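You operate a simulated robot arm through the tools that you are given. There is no shell and no other tool.

You are at the controls of a simulated robot arm. One attempt, no reset.

TASK
Cap the short printed roll in the teal rack and close the gate.
Fine: orange cap below, green on top; the low core goes in the blue bin, the core on the pegs stays.

Only the result counts: the job must be done as asked and must still hold three seconds after the hand-in. Knocking over, shifting, dropping, spilling or breaking anything else fails it. Lids that push on must go on centred and level and be pressed home; caps that screw on are set level and turned clockwise until they are tight.

THE ROBOT
A 7-joint arm with a two-finger parallel gripper, fixed in place. Base frame: the origin is on the floor under the middle of its stand, x ahead of it, y to its left, z up; the work surface is at about z = 0.85. Readings come in m, degrees, newtons and seconds.
It reaches about 1.524 m from its shoulder. Its first joint turns from -149.0 to 149.0 degrees. Payload 3.5 kg.
Tool frame: the origin (TCP) lies between the finger pads and is the grasp point; the fingertips stand 0.023 m ahead of it; z points along the fingers, y is the line along which they close. Largest opening 0.094 m; finger width 0.038, thickness 0.01; the body of the gripper, 0.054 by 0.096 m, starts 0.039 m behind the TCP.
Orientation is that of the tool frame in the base frame, as a unit quaternion [x, y, z, w]. With the fingers straight down and closing along the base's y, the tool's x points along the base's -x, its y along +y and its z along -z.

THE INTERFACE
- The arm moves only by the tool nudge_tool. Its argument "rows" is text: rows parted by semicolons, each of 7 numbers parted by spaces: the turn, a rotation vector about the tool's x, y, z in units of 90 degrees (1.0 is 90 degrees), then the shift along the tool's x, y, z in units of 100 mm (1.0 is 100 mm), then the finger opening in m, from 0 to 0.094. In form: ax ay az dx dy dz jaw; .... A call has 1 to 20 rows; each row is the pose to reach, as a shift and turn from the pose commanded when the call began, along the tool's axes at that moment. A call with a number of a shift or a turn outside -1 to 1 is refused whole. Each row takes 0.2 s and may step no farther than 0.05 m and 8.6 degrees from the row before; otherwise, or with a gripper value out of range, the whole call is refused. Where a pose cannot be reached the arm comes as near as it can. A force on the tool above 50 N (or 10 N above the force at the start of the call, whichever is more), or a blocked arm, ends the call early, and 0.2 s more pass. The fingers move at their own pace (about 0.153 m/s each) and stop on an object; they squeeze with about 31 N. The grip force told is the motor's: it shows also when the fingers shut on nothing. Time passes only in rows, and 0.2 s behind the last, so rows that repeat a pose let the fingers close. The reply holds the time, the measured pose of the TCP, the force on the tool along the base axes, the opening and the grip force, in the units named above and with some noise, with the torque about the TCP (base axes, N m) and any sound that the robot's microphone picked up, and new pictures: "views" is both (left out), scene, wrist or none.
- Cameras (640 x 400 px; columns grow to the right, rows downward): "scene" is fixed at [0.4033, 0.6529, 1.6438]; the picture's right is [0.91, -0.41, 0.00], its down [-0.38, -0.85, -0.35] and it looks along [0.15, 0.32, -0.94] (base axes); focal length 304 px, centre (320, 200). "wrist" rides on the gripper at [0.086, 0.016, -0.074] in the tool frame; the picture's right is [-0.18, 0.98, 0.00], its down [-0.58, -0.11, -0.81] and it looks along [-0.79, -0.15, 0.59] (tool axes); focal length 243 px, centre (320, 200). There is no depth. A picture from a camera that has moved, and an enlarged one, comes with that camera's place and axes in the base frame and with its lens. The place of the scene camera against the robot may be out by one fixed shift of up to 0.025 m in any direction.
- inspect(camera, box): a new picture of the part [left, top, right, bottom] of that camera's present view, enlarged. The clock stands still meanwhile.
- hand_in(): hands the job in; it is judged then, once.

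Nothing tells you positions but the pictures and the camera data. Unless the task says otherwise, let go and move clear before handing in.

The tools are called after "Request:" as a command line: name --argument value ..., lists and objects as JSON in quotes. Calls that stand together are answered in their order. nudge_tool: Moves the arm, as the interface text tells. Its arguments: {"type":"object","properties":{"rows":{"type":"string"},"views":{"type":"string","enum":["both","scene","wrist","none"]}},"required":["rows"]} The other tools are called the same way: inspect (camera, box) takes an enlarged picture of a part of a camera's view; hand_in () hands the job in.

At the start:

```text
t: 0.0
tcp_pos: [0.6396, 0.8909, 1.1767]
ee_rot: [0.001, 1.0, -0.001, 0.001]
force: [-0.7, 0.2, 0.9]
wrist_torque: [-0.01, 0.0, 0.01]
grip_width: 0.0942
finger_force: 0.1
```

scene: 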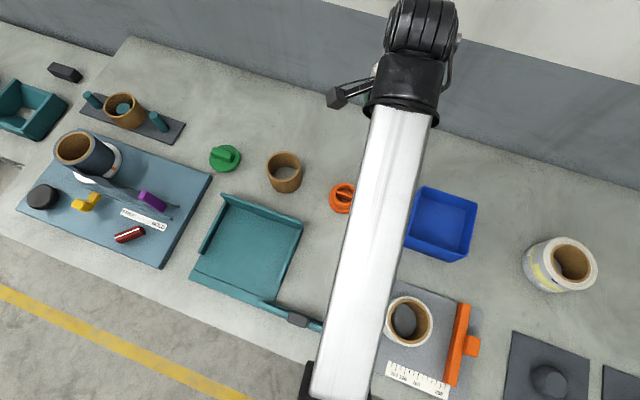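
wrist: 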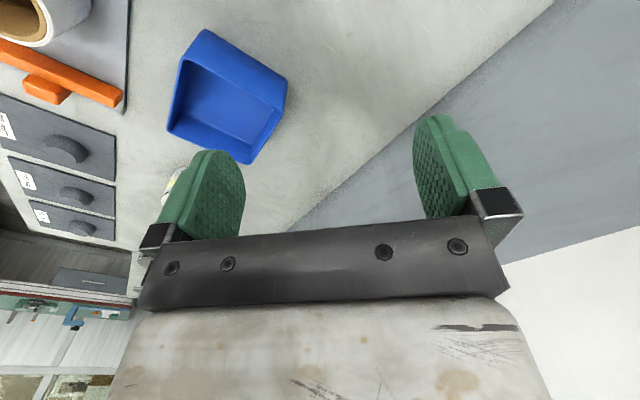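

I see a bench with a teal rack (with gate arm), a green cap, an orange cap, brown cores, a blue bin, and several rolls. I'll look closer before moving anything.

Request:
inspect --camera "scene" --box '[180, 130, 380, 350]'

Request:
inspect --camera "scene" --box '[0, 50, 220, 270]'

Request:
inspect --camera "scene" --box '[370, 170, 640, 400]'

Request:
inspect --camera "wrist" --box '[0, 0, 320, 200]'

```text
1.82 times, centred on (280, 240) of scene
camera zoom: at [0.4033, 0.6529, 1.6438], right [0.91, -0.41, 0.0], down [-0.38, -0.85, -0.35], along [0.15, 0.32, -0.94], focal length 554 px, centre (393, 127)
```

zoom: 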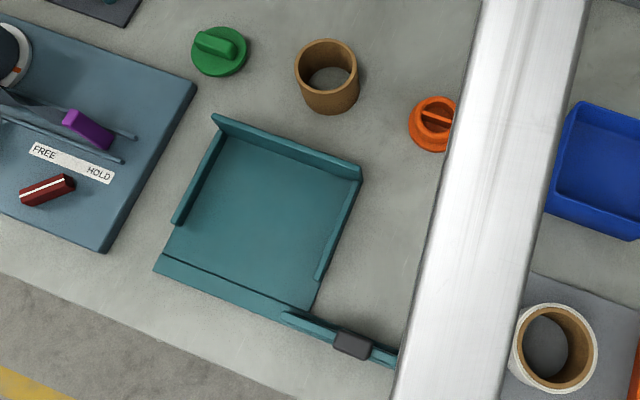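

```text
1.82 times, centred on (110, 160) of scene
camera zoom: at [0.4033, 0.6529, 1.6438], right [0.91, -0.41, 0.0], down [-0.38, -0.85, -0.35], along [0.15, 0.32, -0.94], focal length 554 px, centre (702, 273)
```

zoom: 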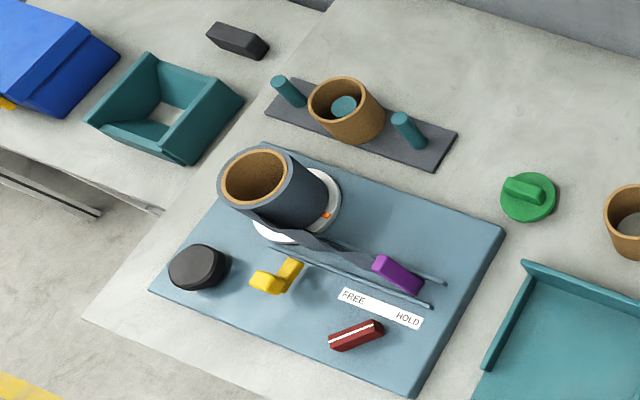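

```text
1.74 times, centred on (505, 285) of scene
camera zoom: at [0.4033, 0.6529, 1.6438], right [0.91, -0.41, 0.0], down [-0.38, -0.85, -0.35], along [0.15, 0.32, -0.94], focal length 530 px, centre (-2, 52)
```

zoom: 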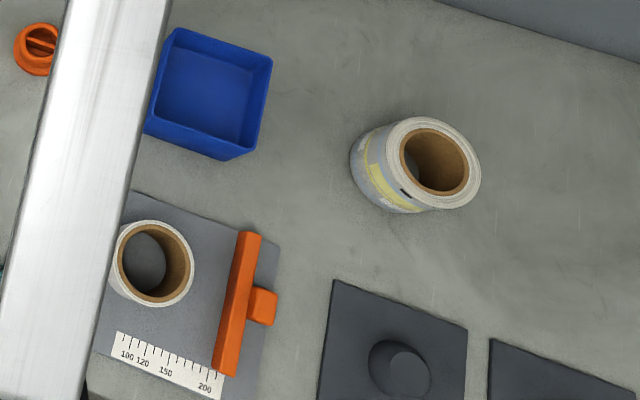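

```text
2.00 times, centred on (160, 100) of wrist
camera zoom: at [0.5542, 0.908, 1.2518], right [0.18, 0.98, 0.0], down [0.58, -0.11, 0.81], along [0.79, -0.15, -0.59], focal length 485 px, centre (640, 400)
```

zoom: 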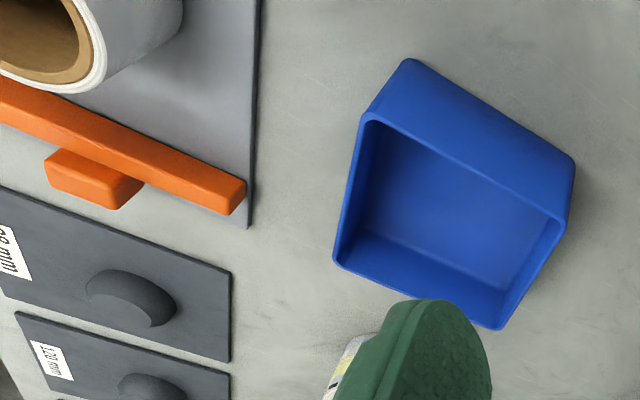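

The arm hides part of the bench, so I'll turn the gripper in place to look at the measuring plate and the rolls before anything is touched.

Request:
nudge_tool --rows "0 0 0.09 0 0 0 0.094; 0 0 0.18 0 0 0 0.094; 0 0 0.27 0 0 0 0.094; 0 0 0.36 0 0 0 0.094; 0 0 0.45 0 0 0 0.094; 0 0 0.54 0 0 0 0.094; 0 0 0.63 0 0 0 0.094; 0 0 0.72 0 0 0 0.094; 0 0 0.81 0 0 0 0.094; 0 0 0.9 0 0 0 0.094; 0 0 0.95 0 0 0 0.094; 0 0 0.95 0 0 0 0.094" --views "both"

```text
t: 2.6
tcp_pos: [0.6417, 0.8914, 1.1773]
ee_rot: [0.68, 0.734, 0.0, 0.0]
force: [-0.6, -0.9, 0.1]
wrist_torque: [0.03, -0.04, 0.0]
grip_width: 0.0943
finger_force: 0.0
camera wrist: at [0.6504, 0.9793, 1.2522], right [0.99, -0.11, 0.0], down [-0.06, -0.59, 0.81], along [-0.09, -0.8, -0.59], focal length 243 px, centre (320, 200)
```

scene: 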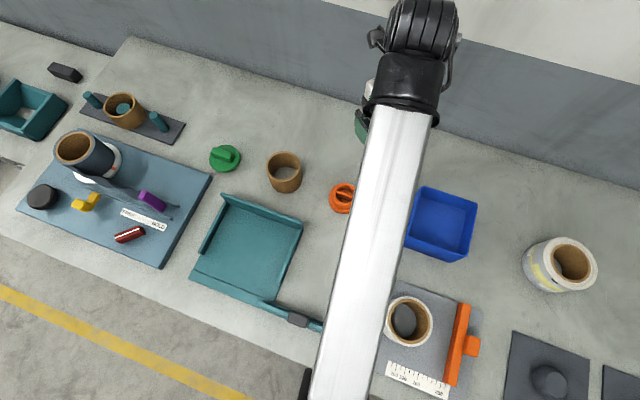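
wrist: 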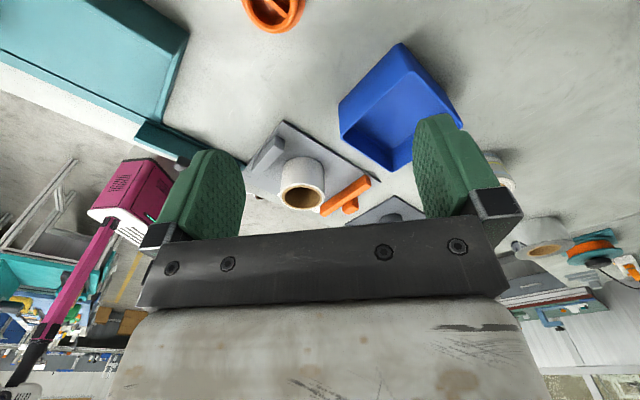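

Request:
inspect --camera "wrist" --box '[220, 80, 440, 240]'

Request:
inspect --camera "wrist" --box '[470, 130, 640, 300]'

Request:
inspect --camera "wrist" --box '[0, 0, 220, 180]'

```text
2.50 times, centred on (330, 160) of wrist
camera zoom: at [0.6504, 0.9793, 1.2522], right [0.99, -0.11, 0.0], down [-0.06, -0.59, 0.81], along [-0.09, -0.8, -0.59], focal length 606 px, centre (295, 300)
```

zoom: 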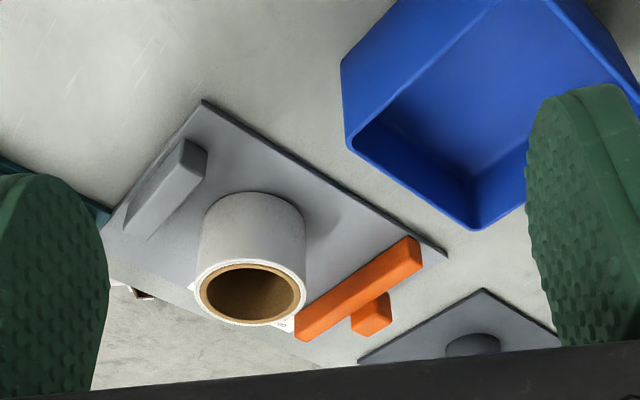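

```text
2.35 times, centred on (555, 215) of wrist
camera zoom: at [0.6504, 0.9793, 1.2522], right [0.99, -0.11, 0.0], down [-0.06, -0.59, 0.81], along [-0.09, -0.8, -0.59], focal length 571 px, centre (-233, 165)
```

zoom: 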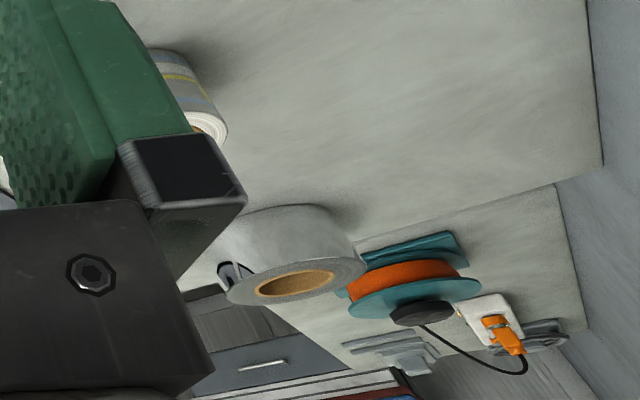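

```text
2.22 times, centred on (110, 90) of wrist
camera zoom: at [0.6504, 0.9793, 1.2522], right [0.99, -0.11, 0.0], down [-0.06, -0.59, 0.81], along [-0.09, -0.8, -0.59], focal length 539 px, centre (787, 444)
```

zoom: 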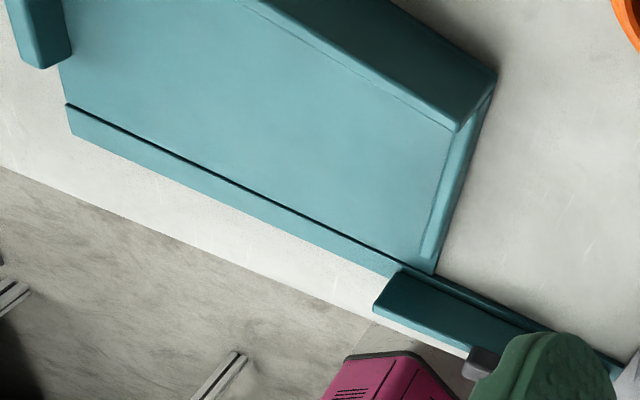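

The teal gate runs in a slot along the rack's front edge; there are several rolls including one printed with yellow at the right. I'll turn back halfway to get that roll and its neighbours between the fingers.

Request:
nudge_tool --rows "0 0 -0.09 0 0 0 0.094; 0 0 -0.18 0 0 0 0.094; 0 0 -0.27 0 0 0 0.094; 0 0 -0.36 0 0 0 0.094; 0 0 -0.42 0 0 0 0.094; 0 0 -0.42 0 0 0 0.094" --views "wrist"

Request:
inspect --camera "wrist" --box '[200, 80, 460, 240]'

```text
t: 4.0
tcp_pos: [0.6392, 0.8902, 1.1766]
ee_rot: [0.403, 0.915, 0.0, 0.0]
force: [0.2, 0.0, -1.0]
wrist_torque: [-0.02, -0.02, 0.05]
grip_width: 0.0937
finger_force: 0.0
camera wrist: at [0.5944, 0.967, 1.2519], right [0.85, 0.53, 0.0], down [0.31, -0.5, 0.81], along [0.42, -0.69, -0.59], focal length 243 px, centre (320, 200)
```

wrist: 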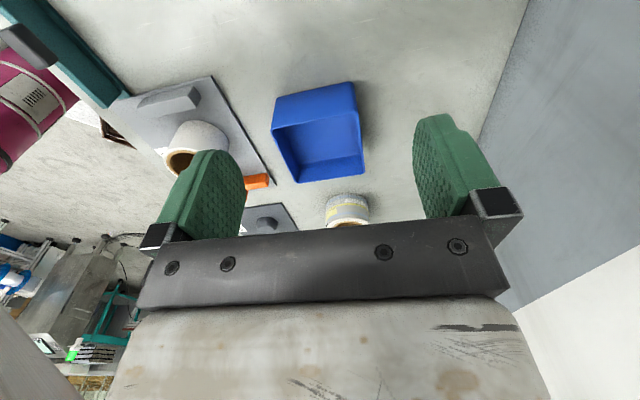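

```text
2.46 times, centred on (330, 160) of wrist
camera zoom: at [0.5944, 0.967, 1.2519], right [0.85, 0.53, 0.0], down [0.31, -0.5, 0.81], along [0.42, -0.69, -0.59], focal length 597 px, centre (295, 298)
```

zoom: 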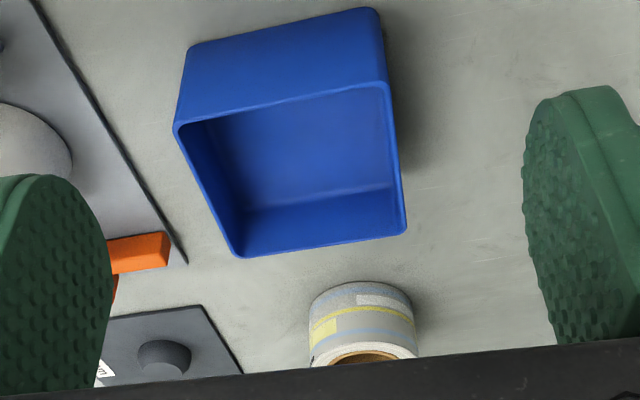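

Request:
nudge_tool --rows "0 0 0.09 0 0 0 0.094; 0 0 0.18 0 0 0 0.094; 0 0 0.27 0 0 0 0.094; 0 0 0.36 0 0 0 0.094; 0 0 0.45 0 0 0 0.094; 0 0 0.54 0 0 0 0.094; 0 0 0.63 0 0 0 0.094; 0 0 0.72 0 0 0 0.094; 0 0 0.81 0 0 0 0.094; 0 0 0.9 0 0 0 0.094; 0 0 0.99 0 0 0 0.094; 0 0 0.99 0 0 0 0.094" --views "both"

Request:
inspect --camera "wrist" --box '[0, 0, 640, 240]'

```text
t: 6.6
tcp_pos: [0.6398, 0.8925, 1.1781]
ee_rot: [0.869, 0.495, 0.0, 0.0]
force: [0.1, -0.9, -0.3]
wrist_torque: [0.02, 0.04, 0.03]
grip_width: 0.0939
finger_force: 0.0
out of reach, approached as far as the arm can: row 10, 11, 12
camera wrist: at [0.6987, 0.958, 1.252], right [0.75, -0.66, 0.0], down [-0.39, -0.44, 0.81], along [-0.53, -0.61, -0.59], focal length 243 px, centre (320, 200)
```

scene: 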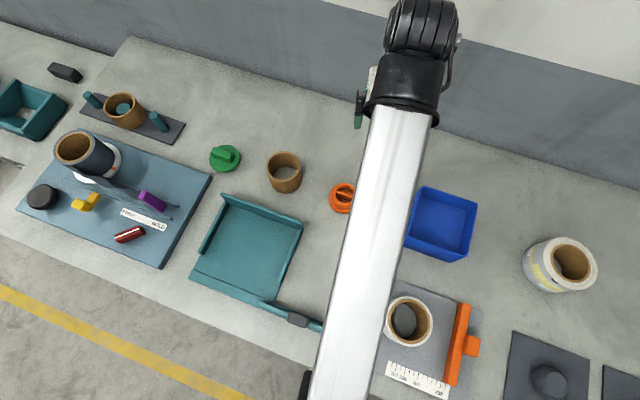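
wrist: 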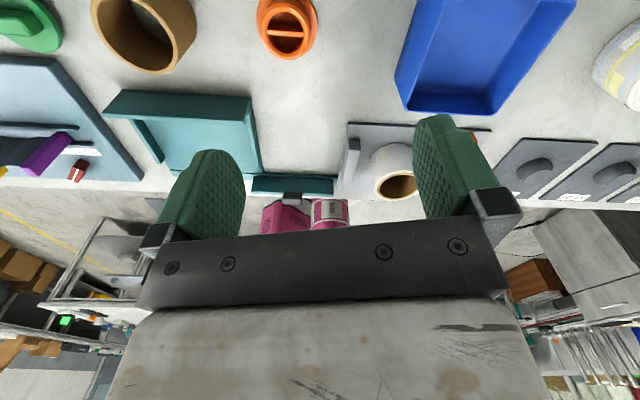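

```text
1.00 times, centred on (320, 120) of wrist (not enlarged: the box is as wide or as high as the picture)
camera zoom: at [0.6987, 0.958, 1.252], right [0.75, -0.66, 0.0], down [-0.39, -0.44, 0.81], along [-0.53, -0.61, -0.59], focal length 243 px, centre (320, 280)
```

zoom: 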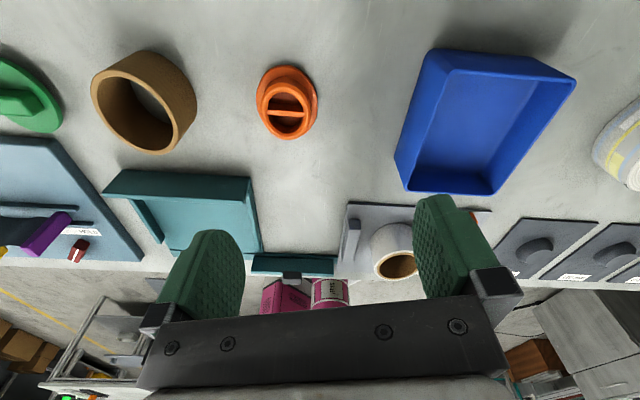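

The orange cap lies plug-up, and the green cap is plug-down with its handle up. I'll widen the views to check for other printed rolls or a second blue bin.

Request:
inspect --camera "scene" --box '[0, 0, 30, 400]'

Request:
inspect --camera "scene" --box '[610, 0, 640, 400]'

Request:
inspect --camera "wrist" --box '[600, 0, 640, 200]'

Request:
inspect --camera "wrist" --box '[0, 0, 40, 200]'

```text
1.00 times, centred on (15, 200) of scene (not enlarged: the box is as wide or as high as the picture)
camera zoom: at [0.4033, 0.6529, 1.6438], right [0.91, -0.41, 0.0], down [-0.38, -0.85, -0.35], along [0.15, 0.32, -0.94], focal length 304 px, centre (625, 200)
```

zoom: 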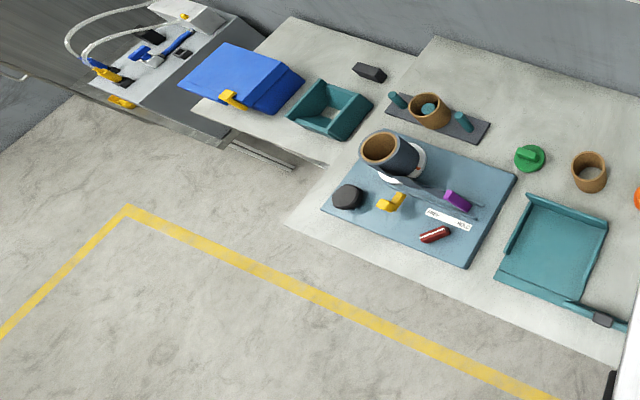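

```text
1.00 times, centred on (625, 200) of scene (not enlarged: the box is as wide or as high as the picture)
camera zoom: at [0.4033, 0.6529, 1.6438], right [0.91, -0.41, 0.0], down [-0.38, -0.85, -0.35], along [0.15, 0.32, -0.94], focal length 304 px, centre (15, 200)
```

zoom: 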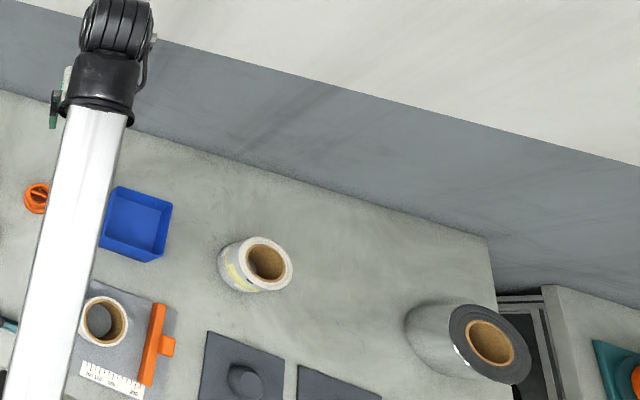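

```text
2.00 times, centred on (620, 100) of wrist
camera zoom: at [0.6987, 0.958, 1.252], right [0.75, -0.66, 0.0], down [-0.39, -0.44, 0.81], along [-0.53, -0.61, -0.59], focal length 485 px, centre (-280, 400)
```

zoom: 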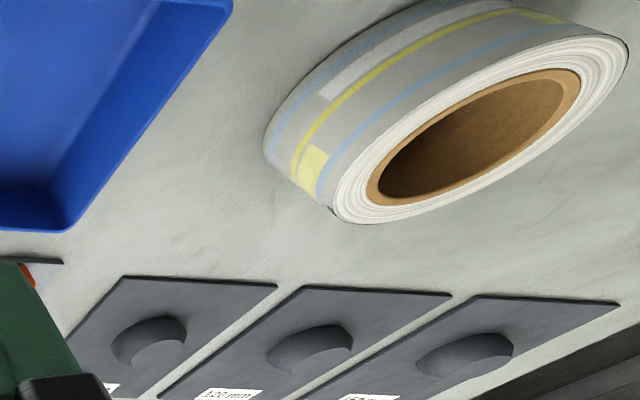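

```text
2.00 times, centred on (20, 100) of wrist
camera zoom: at [0.6987, 0.958, 1.252], right [0.75, -0.66, 0.0], down [-0.39, -0.44, 0.81], along [-0.53, -0.61, -0.59], focal length 485 px, centre (920, 400)
```

zoom: 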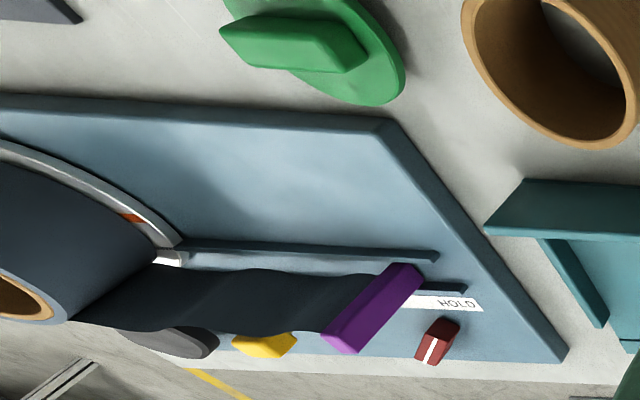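

Only one printed roll exists (yellow stripe, right side), and one open blue bin stands beside the orange cap. I'll turn the wrist back off its limit while shifting toward the low core.

Request:
nudge_tool --rows "0 0 -0.09 0 0 0 0.094; 0 0 -0.18 0 0 0 0.094; 0 0 -0.27 0 0 0 0.094; 0 0 -0.36 0 0 0 0.094; 0 0 -0.45 0 0 0 0.094; 0 0 -0.52 0 0 0 0.094; 0 0 -0.52 0 0 0 0.094" --views "none"

```text
t: 8.2
tcp_pos: [0.6403, 0.8897, 1.1769]
ee_rot: [0.6, 0.8, 0.0, -0.001]
force: [0.4, 0.1, -0.8]
wrist_torque: [0.04, 0.01, -0.01]
grip_width: 0.094
finger_force: 0.0
```

Request:
nudge_tool --rows "0 0 0 0.3 -0.2 0.1 0.094; 0 0 0 0.6 -0.4 0.2 0.094; 0 0 0 0.9 -0.62 0.3 0.094; 0 0 0 0.9 -0.62 0.3 0.094" --views "none"

Request:
nudge_tool --rows "0 0 0 0.3 -0.2 0.1 0.094; 0 0 0 0.6 -0.4 0.2 0.094; 0 0 0 0.9 -0.61 0.4 0.094; 0 0 0 0.9 -0.61 0.4 0.094" --views "both"

Request:
inspect --camera "wrist" --box '[0, 0, 640, 120]'

```text
t: 9.2
tcp_pos: [0.5554, 0.9627, 1.1469]
ee_rot: [0.601, 0.799, 0.0, 0.0]
force: [-0.7, 0.2, -0.6]
wrist_torque: [0.0, 0.02, -0.02]
grip_width: 0.0941
finger_force: 0.1
```

```text
t: 10.2
tcp_pos: [0.4703, 1.0283, 1.1061]
ee_rot: [0.601, 0.8, 0.0, 0.0]
force: [-0.2, -0.4, -0.2]
wrist_torque: [0.01, 0.01, -0.01]
grip_width: 0.0939
finger_force: 0.1
camera wrist: at [0.4616, 1.1171, 1.1805], right [1.0, 0.1, 0.0], down [0.06, -0.59, 0.81], along [0.08, -0.8, -0.59], focal length 243 px, centre (320, 200)
```

scene: 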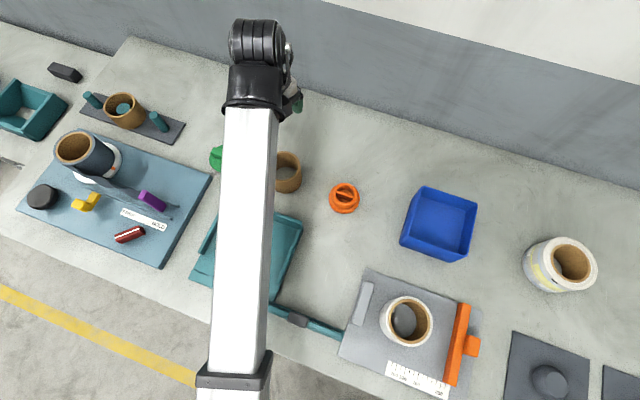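
wrist: 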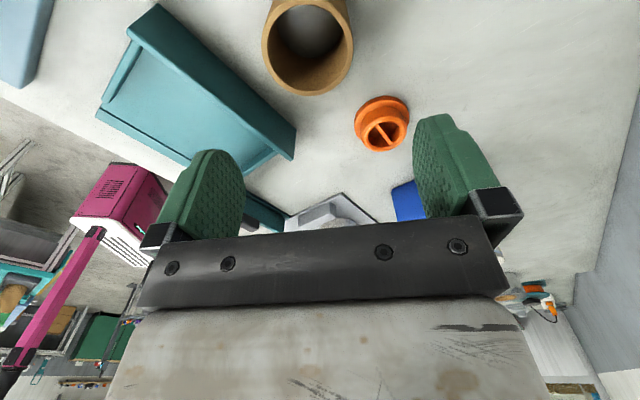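

```text
1.00 times, centred on (320, 60) of wrist (not enlarged: the box is as wide or as high as the picture)
camera zoom: at [0.4616, 1.1171, 1.1805], right [1.0, 0.1, 0.0], down [0.06, -0.59, 0.81], along [0.08, -0.8, -0.59], focal length 243 px, centre (320, 340)
```

zoom: 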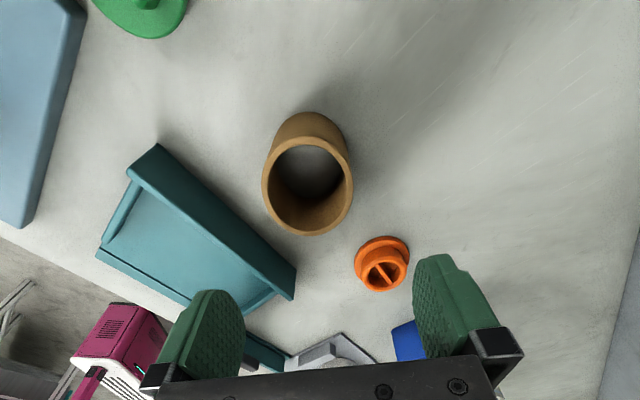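

The low core stands about (0.459, 1.011), outer Ø ~0.087, top at z ~0.925. I'll line up over its wall on the +x side with a part-open jaw, lower halfway and check.

Request:
nudge_tool --rows "0 0 0 -0.134 0.236 0.3 0.06; 0 0 0 -0.134 0.236 0.6 0.06; 0 0 0 -0.134 0.236 0.96 0.06; 0 0 0 -0.134 0.236 0.96 0.06" --views "wrist"

Request:
inspect --camera "wrist" --box '[0, 0, 640, 160]'

```text
t: 11.2
tcp_pos: [0.4985, 1.0224, 1.0121]
ee_rot: [0.601, 0.799, 0.0, -0.001]
force: [-0.1, -0.4, 0.4]
wrist_torque: [-0.04, 0.0, 0.02]
grip_width: 0.0599
finger_force: 0.0
camera wrist: at [0.4896, 1.1105, 1.0859], right [1.0, 0.1, 0.0], down [0.06, -0.59, 0.81], along [0.08, -0.8, -0.59], focal length 243 px, centre (320, 200)
```

wrist: 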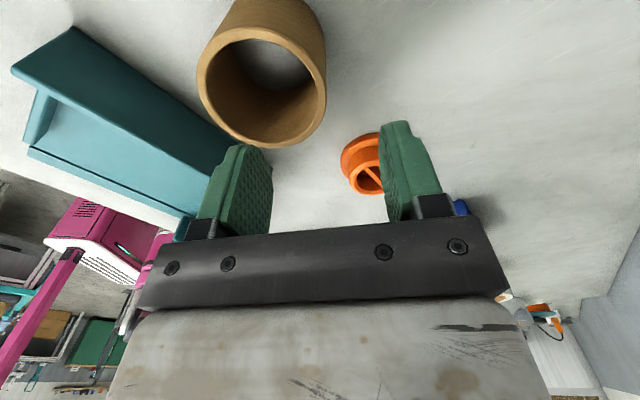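

```text
1.00 times, centred on (320, 80) of wrist (not enlarged: the box is as wide or as high as the picture)
camera zoom: at [0.4896, 1.1105, 1.0859], right [1.0, 0.1, 0.0], down [0.06, -0.59, 0.81], along [0.08, -0.8, -0.59], focal length 243 px, centre (320, 320)
```

zoom: 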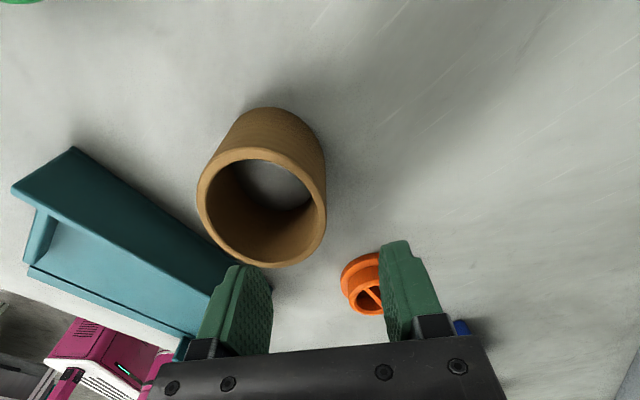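

The wall sits right between the fingers; I'm descending over it and closing on the wall.

Request:
nudge_tool --rows "0 0 0 0 -0.015 0.4 0.06; 0 0 0 0 -0.015 0.8 0.06; 0 0 0 0 -0.015 1.0 0.06; 0 0 0 0 -0.015 1.0 0.06; 0 0 0 0 -0.015 1.0 0.0; 0 0 0 0 -0.015 1.0 0.0; 0 0 0 0 -0.015 1.0 0.0" --views "wrist"

```text
t: 12.8
tcp_pos: [0.4967, 1.0228, 0.912]
ee_rot: [0.6, 0.8, 0.0, 0.0]
force: [0.2, -0.5, -0.4]
wrist_torque: [0.01, -0.01, -0.01]
grip_width: 0.0095
finger_force: 30.7
camera wrist: at [0.4883, 1.1106, 0.9866], right [1.0, 0.1, 0.0], down [0.06, -0.59, 0.81], along [0.08, -0.8, -0.59], focal length 243 px, centre (320, 200)
```

wrist: 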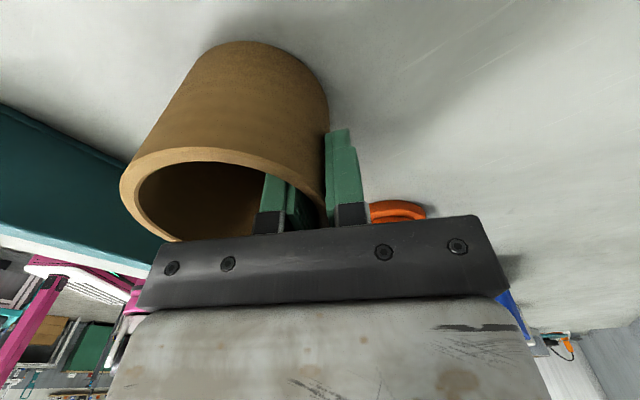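

The core's wall is gripped (9.5 mm). Lifting straight up.

Request:
nudge_tool --rows "0 0 0 0 0 -0.2 0; 0 0 0 0 0 -0.6 0; 0 0 0 0 0 -1.0 0; 0 0 0 0 0 -1.0 0" --views "both"

```text
t: 13.8
tcp_pos: [0.4978, 1.0214, 1.0111]
ee_rot: [0.6, 0.8, 0.0, 0.0]
force: [1.1, 0.7, -0.2]
wrist_torque: [0.03, -0.06, 0.0]
grip_width: 0.0095
finger_force: 31.1
camera wrist: at [0.4892, 1.1098, 1.0862], right [1.0, 0.1, 0.0], down [0.06, -0.59, 0.81], along [0.08, -0.8, -0.59], focal length 243 px, centre (320, 200)
```

scene: 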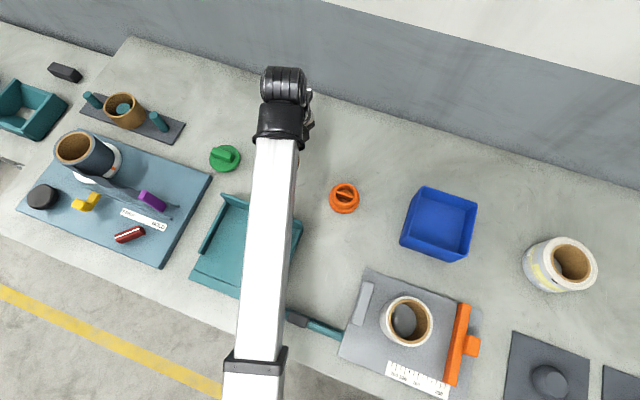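
wrist: 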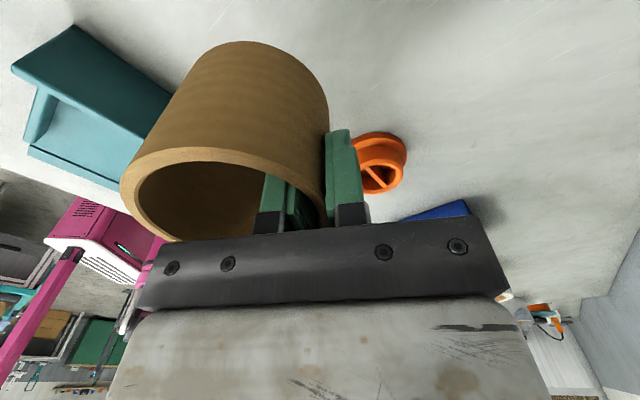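

Request:
inspect --camera "scene" --box '[390, 170, 490, 275]'

Request:
inspect --camera "scene" --box '[520, 220, 620, 320]'

Request:
inspect --camera "scene" --box '[310, 170, 370, 230]'

```text
3.81 times, centred on (440, 222) of scene
camera zoom: at [0.4033, 0.6529, 1.6438], right [0.91, -0.41, 0.0], down [-0.38, -0.85, -0.35], along [0.15, 0.32, -0.94], focal length 1160 px, centre (-137, 114)
```

zoom: 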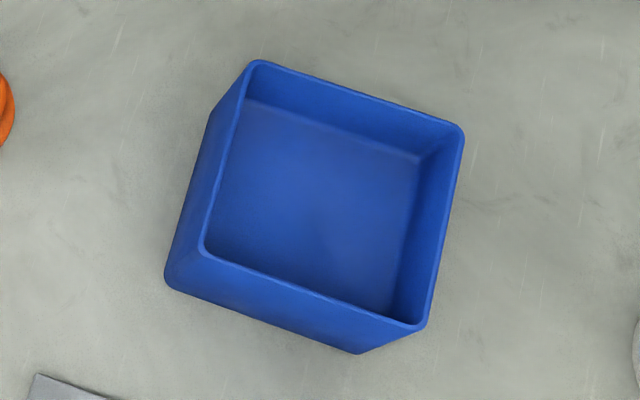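

```text
4.00 times, centred on (570, 270) of scene
camera zoom: at [0.4033, 0.6529, 1.6438], right [0.91, -0.41, 0.0], down [-0.38, -0.85, -0.35], along [0.15, 0.32, -0.94], focal length 1218 px, centre (-680, -80)
```

zoom: 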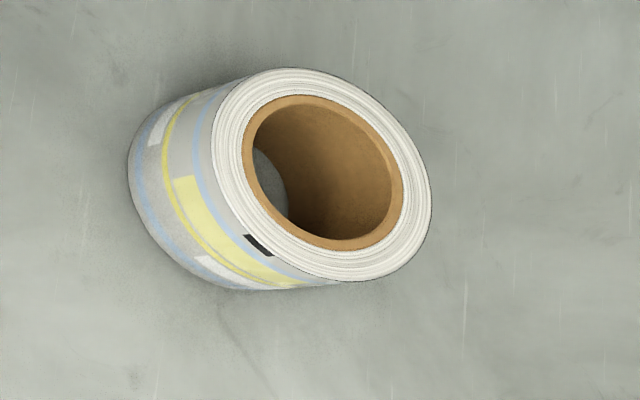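

```text
6.67 times, centred on (340, 200) of scene
camera zoom: at [0.4033, 0.6529, 1.6438], right [0.91, -0.41, 0.0], down [-0.38, -0.85, -0.35], along [0.15, 0.32, -0.94], focal length 2030 px, centre (187, 200)
```

zoom: 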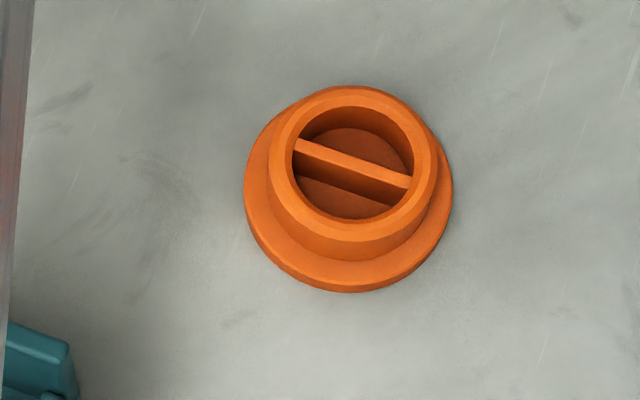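

The bin is ~0.14 m square, turned about 45°, centre near (0.77, 0.715). I'll carry the core toward it, raised, turning the wrist to line up with the bin walls.

Request:
nudge_tool --rows "0 0 0 0 0 -0.4 0; 0 0 -0.08 -0.2 0.17 -0.5 0; 0 0 -0.16 -0.5 0.4 -0.5 0; 0 0 -0.25 -0.8 0.65 -0.5 0; 0 0 -0.33 -1.0 0.85 -0.5 0; 0 0 -0.33 -1.0 0.85 -0.5 0" --views "wrist"

Request:
inspect --camera "wrist" --box '[0, 0, 640, 240]'

```text
t: 15.2
tcp_pos: [0.6064, 0.9497, 1.0612]
ee_rot: [0.374, 0.928, 0.0, -0.001]
force: [-0.2, 0.3, 0.0]
wrist_torque: [0.0, -0.02, 0.03]
grip_width: 0.0097
finger_force: 31.4
camera wrist: at [0.5557, 1.0215, 1.1363], right [0.82, 0.58, 0.0], down [0.34, -0.48, 0.81], along [0.47, -0.66, -0.59], focal length 243 px, centre (320, 200)
```

wrist: 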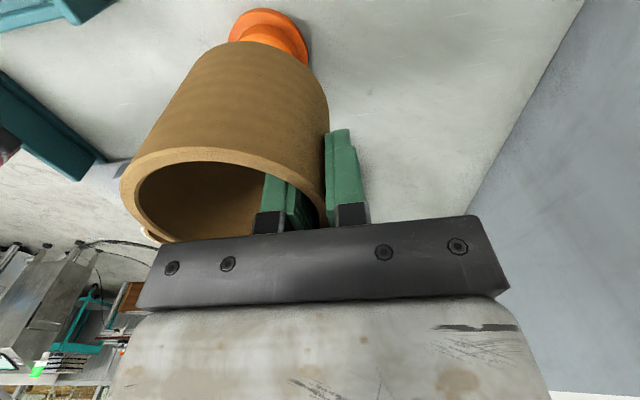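

```text
1.00 times, centred on (320, 120) of wrist (not enlarged: the box is as wide or as high as the picture)
camera zoom: at [0.5557, 1.0215, 1.1363], right [0.82, 0.58, 0.0], down [0.34, -0.48, 0.81], along [0.47, -0.66, -0.59], focal length 243 px, centre (320, 280)
```

zoom: 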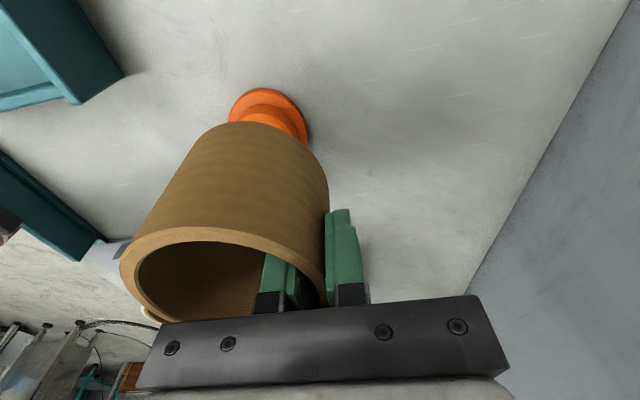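

Request:
nudge_tool --rows "0 0 0 -0.4 -0.1 0 0; 0 0 0 -0.8 -0.2 0 0; 0 0 0 -1.0 -0.27 0 0; 0 0 0 -1.0 -0.27 0 0" --views "both"

Request:
inspect --camera "wrist" --box '[0, 0, 640, 240]'

```text
t: 16.2
tcp_pos: [0.6591, 0.8615, 1.0638]
ee_rot: [0.376, 0.927, 0.0, 0.0]
force: [0.5, 1.1, -0.5]
wrist_torque: [0.0, -0.03, -0.02]
grip_width: 0.0098
finger_force: 31.3
camera wrist: at [0.6086, 0.9333, 1.1376], right [0.82, 0.58, 0.0], down [0.34, -0.48, 0.81], along [0.47, -0.66, -0.59], focal length 243 px, centre (320, 200)
```

scene: 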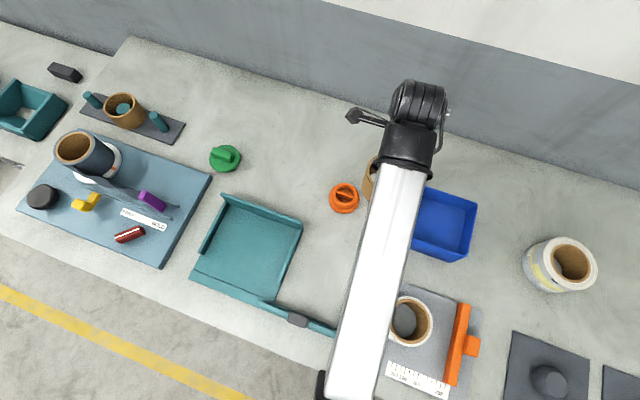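
wrist: 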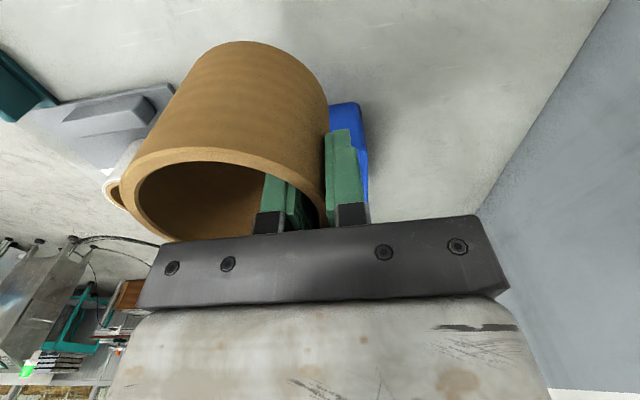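

```text
1.00 times, centred on (320, 120) of wrist (not enlarged: the box is as wide or as high as the picture)
camera zoom: at [0.6086, 0.9333, 1.1376], right [0.82, 0.58, 0.0], down [0.34, -0.48, 0.81], along [0.47, -0.66, -0.59], focal length 243 px, centre (320, 280)
```

zoom: 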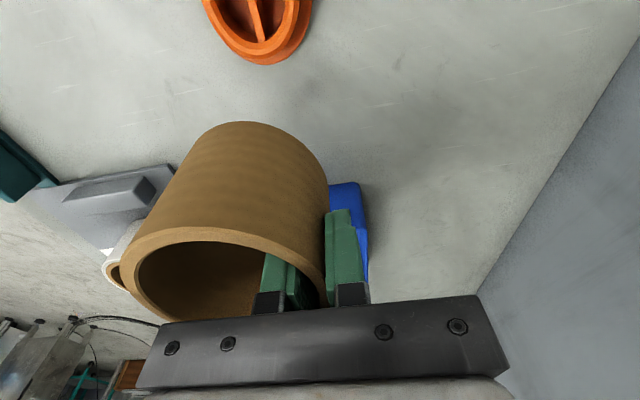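

Request:
inspect --camera "wrist" --box '[310, 80, 400, 220]'

```text
2.86 times, centred on (355, 150) of wrist
camera zoom: at [0.6086, 0.9333, 1.1376], right [0.82, 0.58, 0.0], down [0.34, -0.48, 0.81], along [0.47, -0.66, -0.59], focal length 693 px, centre (220, 343)
```

zoom: 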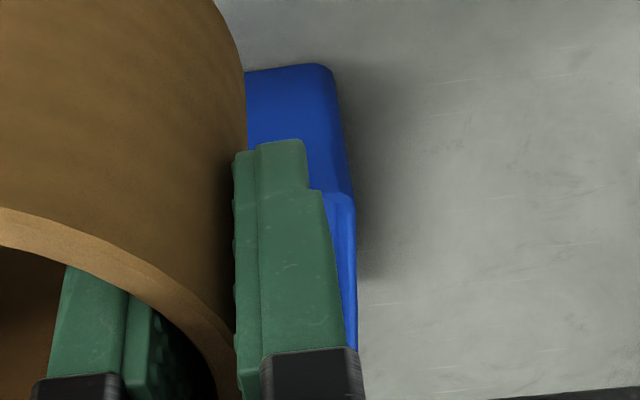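

The bin's near corner is at (0.753, 0.815) with rim z ~0.93, giving a centre near (0.755, 0.718). Moving the core over it.

Request:
nudge_tool --rows "0 0 0 -0.4 -0.02 0 0; 0 0 0 -0.8 -0.03 0 0; 0 0 0 -0.85 -0.03 0 0" --views "none"

Request:
nudge_tool --rows "0 0 0 -0.4 -0.02 0 0; 0 0 0 -0.8 -0.02 0 0; 0 0 0 -0.84 -0.02 0 0; 0 0 0 -0.84 -0.02 0 0" --views "both"

Request:
inspect --camera "wrist" --box '[0, 0, 640, 160]'

Request:
inspect --camera "scene" --box '[380, 170, 500, 275]'

```text
t: 17.0
tcp_pos: [0.7189, 0.7992, 1.0622]
ee_rot: [0.376, 0.927, 0.001, 0.0]
force: [-0.3, -0.1, -0.6]
wrist_torque: [0.0, -0.05, 0.02]
grip_width: 0.0099
finger_force: 30.7
```

```text
t: 18.0
tcp_pos: [0.7776, 0.7412, 1.0614]
ee_rot: [0.375, 0.927, 0.0, 0.0]
force: [-0.3, 0.2, -0.5]
wrist_torque: [0.0, 0.0, 0.0]
grip_width: 0.0097
finger_force: 30.8
camera wrist: at [0.7279, 0.814, 1.1362], right [0.82, 0.58, 0.0], down [0.34, -0.48, 0.81], along [0.47, -0.66, -0.59], focal length 243 px, centre (320, 200)
```

scene: 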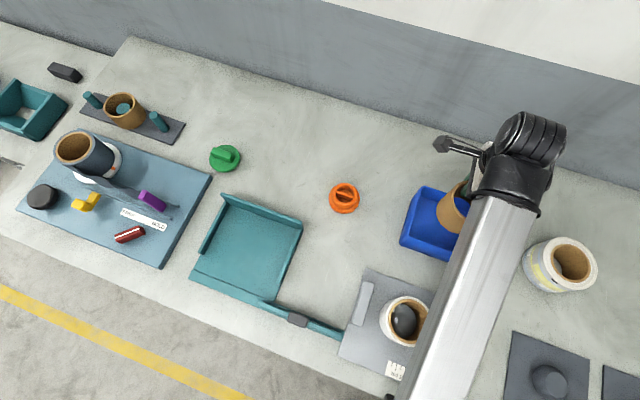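
wrist: 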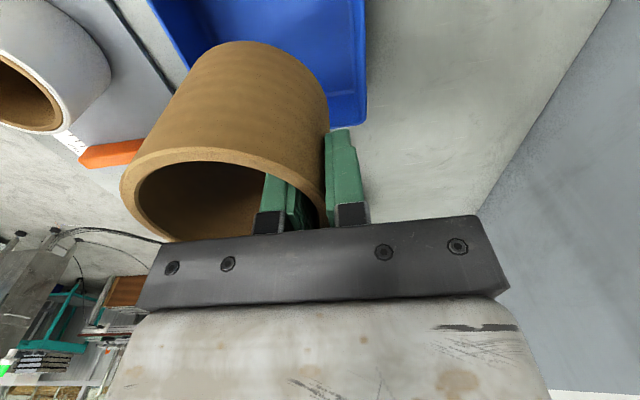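

```text
1.00 times, centred on (320, 80) of wrist (not enlarged: the box is as wide or as high as the picture)
camera zoom: at [0.7279, 0.814, 1.1362], right [0.82, 0.58, 0.0], down [0.34, -0.48, 0.81], along [0.47, -0.66, -0.59], focal length 243 px, centre (320, 320)
```

zoom: 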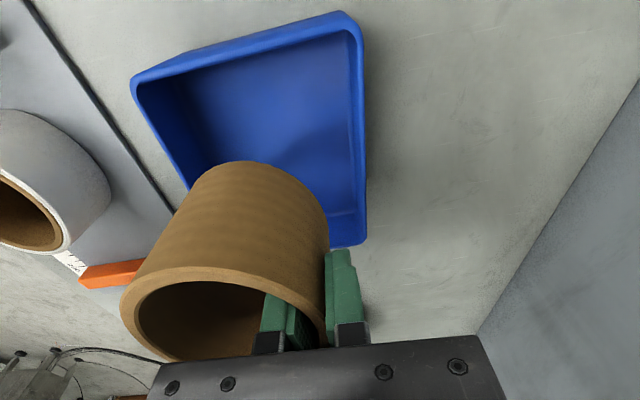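

```text
3.81 times, centred on (440, 222) of scene
camera zoom: at [0.4033, 0.6529, 1.6438], right [0.91, -0.41, 0.0], down [-0.38, -0.85, -0.35], along [0.15, 0.32, -0.94], focal length 1160 px, centre (-137, 114)
```

zoom: 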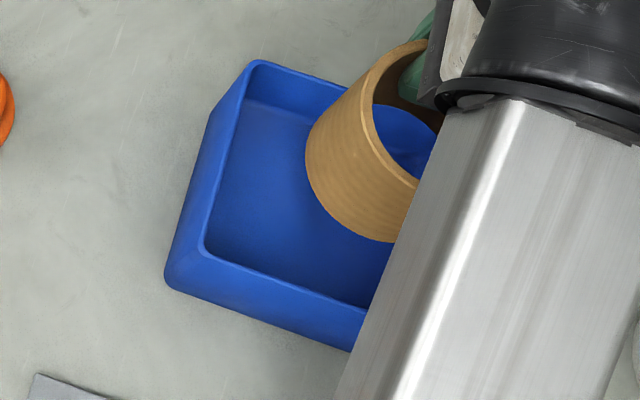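

Bin corners from the wrist view confirm the core is centred over the bin. Lowering it in.

Request:
nudge_tool --rows "0 0 0 0 0 0.4 0; 0 0 0 0 0 0.8 0; 0 0 0 0 0 0.8 0" --views "none"

Request:
nudge_tool --rows "0 0 0 0 0 0.2 0; 0 0 0 0 0 0.4 0; 0 0 0 0 0 0.58 0; 0 0 0 0 0 0.58 0" --views "both"

```text
t: 18.8
tcp_pos: [0.7778, 0.7408, 0.9792]
ee_rot: [0.376, 0.927, 0.001, 0.001]
force: [-0.8, 0.2, -0.9]
wrist_torque: [0.03, 0.0, 0.04]
grip_width: 0.0098
finger_force: 31.0
```

```text
t: 19.7
tcp_pos: [0.7775, 0.7405, 0.9267]
ee_rot: [0.375, 0.927, 0.002, 0.0]
force: [-1.3, -2.3, 11.5]
wrist_torque: [0.05, 0.29, -0.04]
grip_width: 0.0095
finger_force: 31.1
stopped in row 4: the force on the tool passed its limit at 52 N (the readings are from after the stop); the commanded pose is now the measured one
camera wrist: at [0.7266, 0.8128, 1.0014], right [0.82, 0.58, 0.0], down [0.34, -0.48, 0.81], along [0.47, -0.66, -0.59], focal length 243 px, centre (320, 200)
```

scene: 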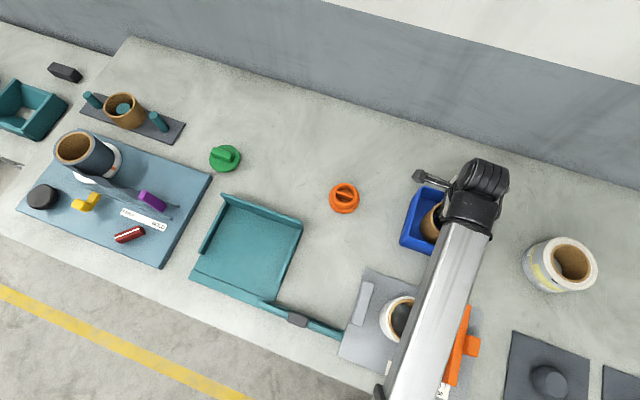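
wrist: 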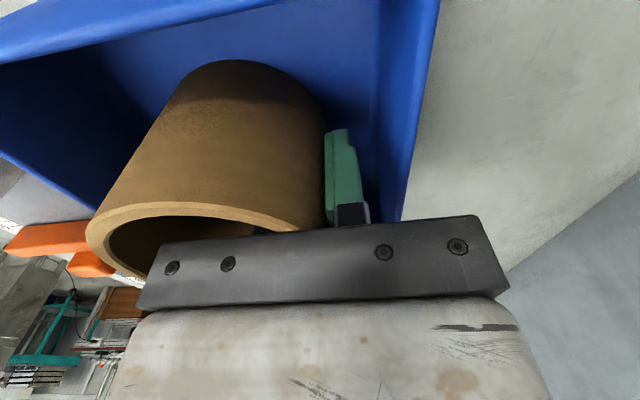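

The core has touched the bin floor a little earlier than expected. Releasing gently with a small opening, then rising.

Request:
nudge_tool --rows "0 0 0 0 0 0 0.025; 0 0 0 0 0 0 0.03; 0 0 0 0 0 -0.1 0.03; 0 0 0 0 0 -0.4 0.03; 0 0 0 0 0 -0.8 0.03; 0 0 0 0 0 -1.0 0.03; 0 0 0 0 0 -1.0 0.03" --views "both"

Request:
inspect --camera "wrist" --box '[0, 0, 640, 160]'

```text
t: 21.3
tcp_pos: [0.7774, 0.7413, 1.0249]
ee_rot: [0.376, 0.927, 0.001, 0.001]
force: [0.3, -0.7, 0.0]
wrist_torque: [0.02, 0.01, -0.02]
grip_width: 0.0298
finger_force: 0.1
camera wrist: at [0.7262, 0.8135, 1.1], right [0.82, 0.58, 0.0], down [0.34, -0.48, 0.81], along [0.47, -0.66, -0.59], focal length 243 px, centre (320, 200)
```

scene: 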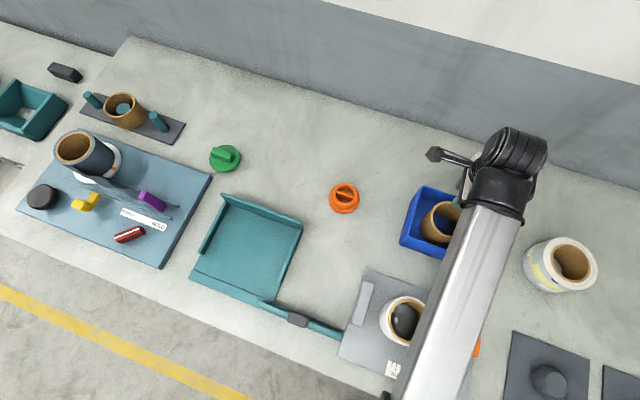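
wrist: 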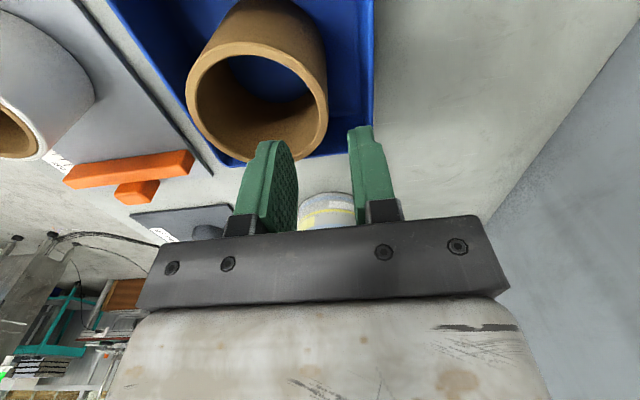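

```text
1.00 times, centred on (320, 80) of wrist (not enlarged: the box is as wide or as high as the picture)
camera zoom: at [0.7262, 0.8135, 1.1], right [0.82, 0.58, 0.0], down [0.34, -0.48, 0.81], along [0.47, -0.66, -0.59], focal length 243 px, centre (320, 320)
```

zoom: 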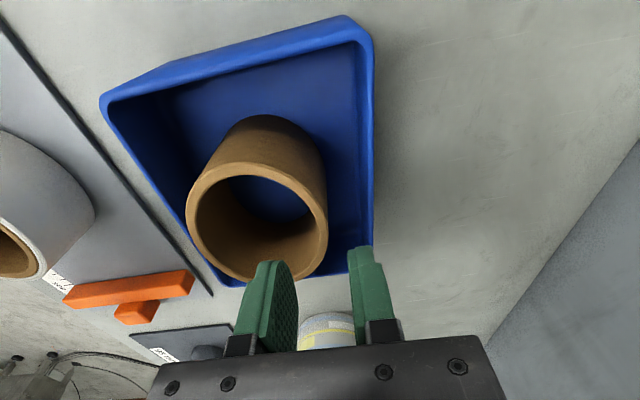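

The core stands upright in the bin. Next I'll move over the orange cap for a close look.

Request:
nudge_tool --rows "0 0 0 0.2 0 -0.3 0.06; 0 0 0 0.5 -0.1 -0.4 0.094; 0 0 0 0.9 -0.15 -0.4 0.094; 0 0 0 1.0 -0.15 -0.4 0.094" --views "none"

Request:
nudge_tool --rows "0 0 0 0.4 -0.05 0 0.094; 0 0 0 0.8 -0.1 0 0.094; 0 0 0 1.0 -0.15 0 0.094; 0 0 0 1.0 -0.15 0 0.094" --views "wrist"

Request:
inspect --camera "wrist" --box '[0, 0, 640, 100]'

```text
t: 22.3
tcp_pos: [0.6956, 0.7994, 1.067]
ee_rot: [0.376, 0.927, 0.002, 0.0]
force: [-0.5, -0.4, 1.3]
wrist_torque: [0.0, 0.02, -0.01]
grip_width: 0.0939
finger_force: 0.0
```

```text
t: 23.3
tcp_pos: [0.6134, 0.8599, 1.066]
ee_rot: [0.375, 0.927, 0.001, 0.0]
force: [-0.4, 0.1, -0.1]
wrist_torque: [-0.03, -0.01, -0.03]
grip_width: 0.0939
finger_force: 0.0
camera wrist: at [0.5617, 0.9324, 1.1406], right [0.82, 0.58, 0.0], down [0.34, -0.48, 0.81], along [0.47, -0.66, -0.59], focal length 243 px, centre (320, 200)
```

wrist: 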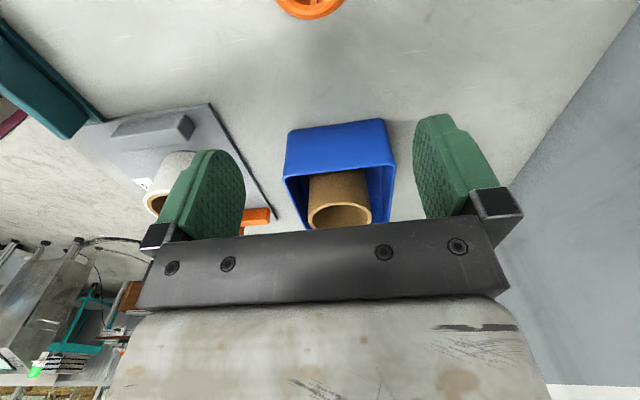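

```text
1.00 times, centred on (320, 50) of wrist (not enlarged: the box is as wide or as high as the picture)
camera zoom: at [0.5617, 0.9324, 1.1406], right [0.82, 0.58, 0.0], down [0.34, -0.48, 0.81], along [0.47, -0.66, -0.59], focal length 243 px, centre (320, 350)
```

zoom: 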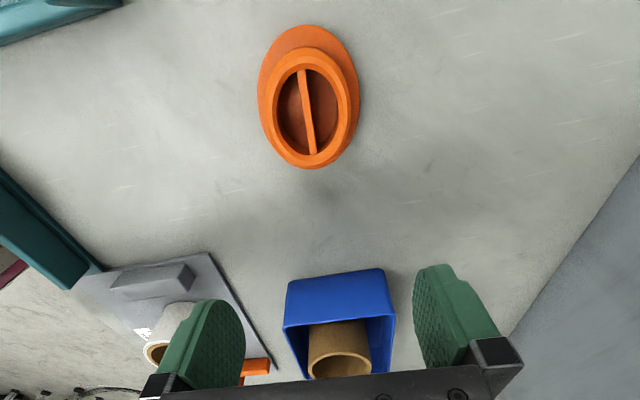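

Request:
nudge_tool --rows "0 0 0 0.25 0 0.3 0.094; 0 0 0 0.47 0 0.6 0.094; 0 0 0 0.47 0 0.9 0.094; 0 0 0 0.47 0 0.9 0.094" --views "wrist"

Request:
inspect --camera "wrist" --box '[160, 0, 480, 200]'

Request:
inspect --camera "wrist" --box '[0, 0, 640, 100]'

```text
t: 24.3
tcp_pos: [0.5806, 0.8919, 0.9766]
ee_rot: [0.376, 0.927, 0.003, 0.001]
force: [0.3, 0.4, 0.5]
wrist_torque: [-0.01, -0.02, 0.01]
grip_width: 0.0938
finger_force: 0.0
camera wrist: at [0.5283, 0.9654, 1.0511], right [0.82, 0.58, 0.0], down [0.34, -0.48, 0.81], along [0.47, -0.66, -0.59], focal length 243 px, centre (320, 200)
```

wrist: 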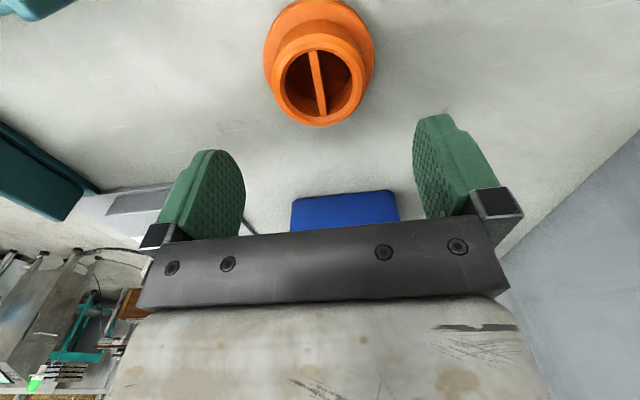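

```text
2.00 times, centred on (320, 100) of wrist
camera zoom: at [0.5283, 0.9654, 1.0511], right [0.82, 0.58, 0.0], down [0.34, -0.48, 0.81], along [0.47, -0.66, -0.59], focal length 485 px, centre (320, 400)
```

zoom: 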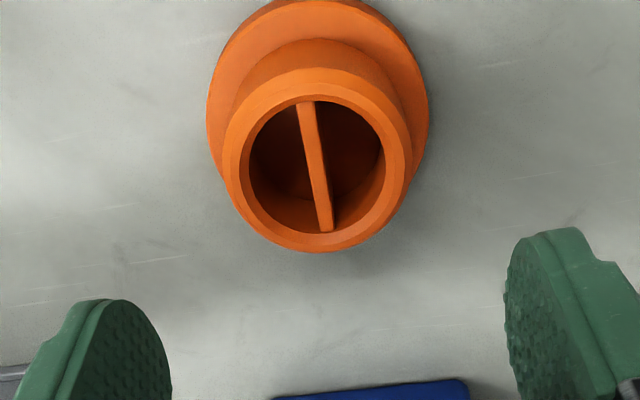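

```text
1.00 times, centred on (320, 50) of wrist (not enlarged: the box is as wide or as high as the picture)
camera zoom: at [0.5283, 0.9654, 1.0511], right [0.82, 0.58, 0.0], down [0.34, -0.48, 0.81], along [0.47, -0.66, -0.59], focal length 243 px, centre (320, 350)
```

zoom: 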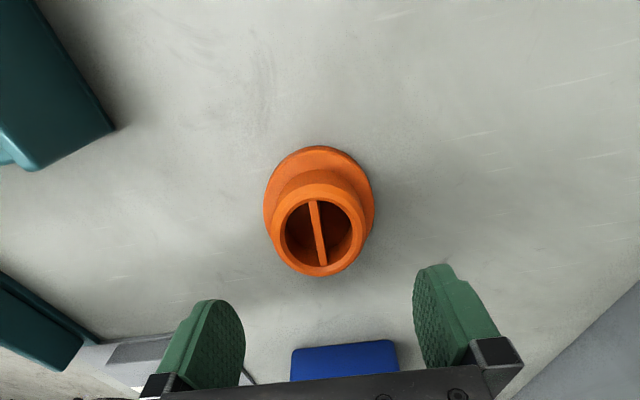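

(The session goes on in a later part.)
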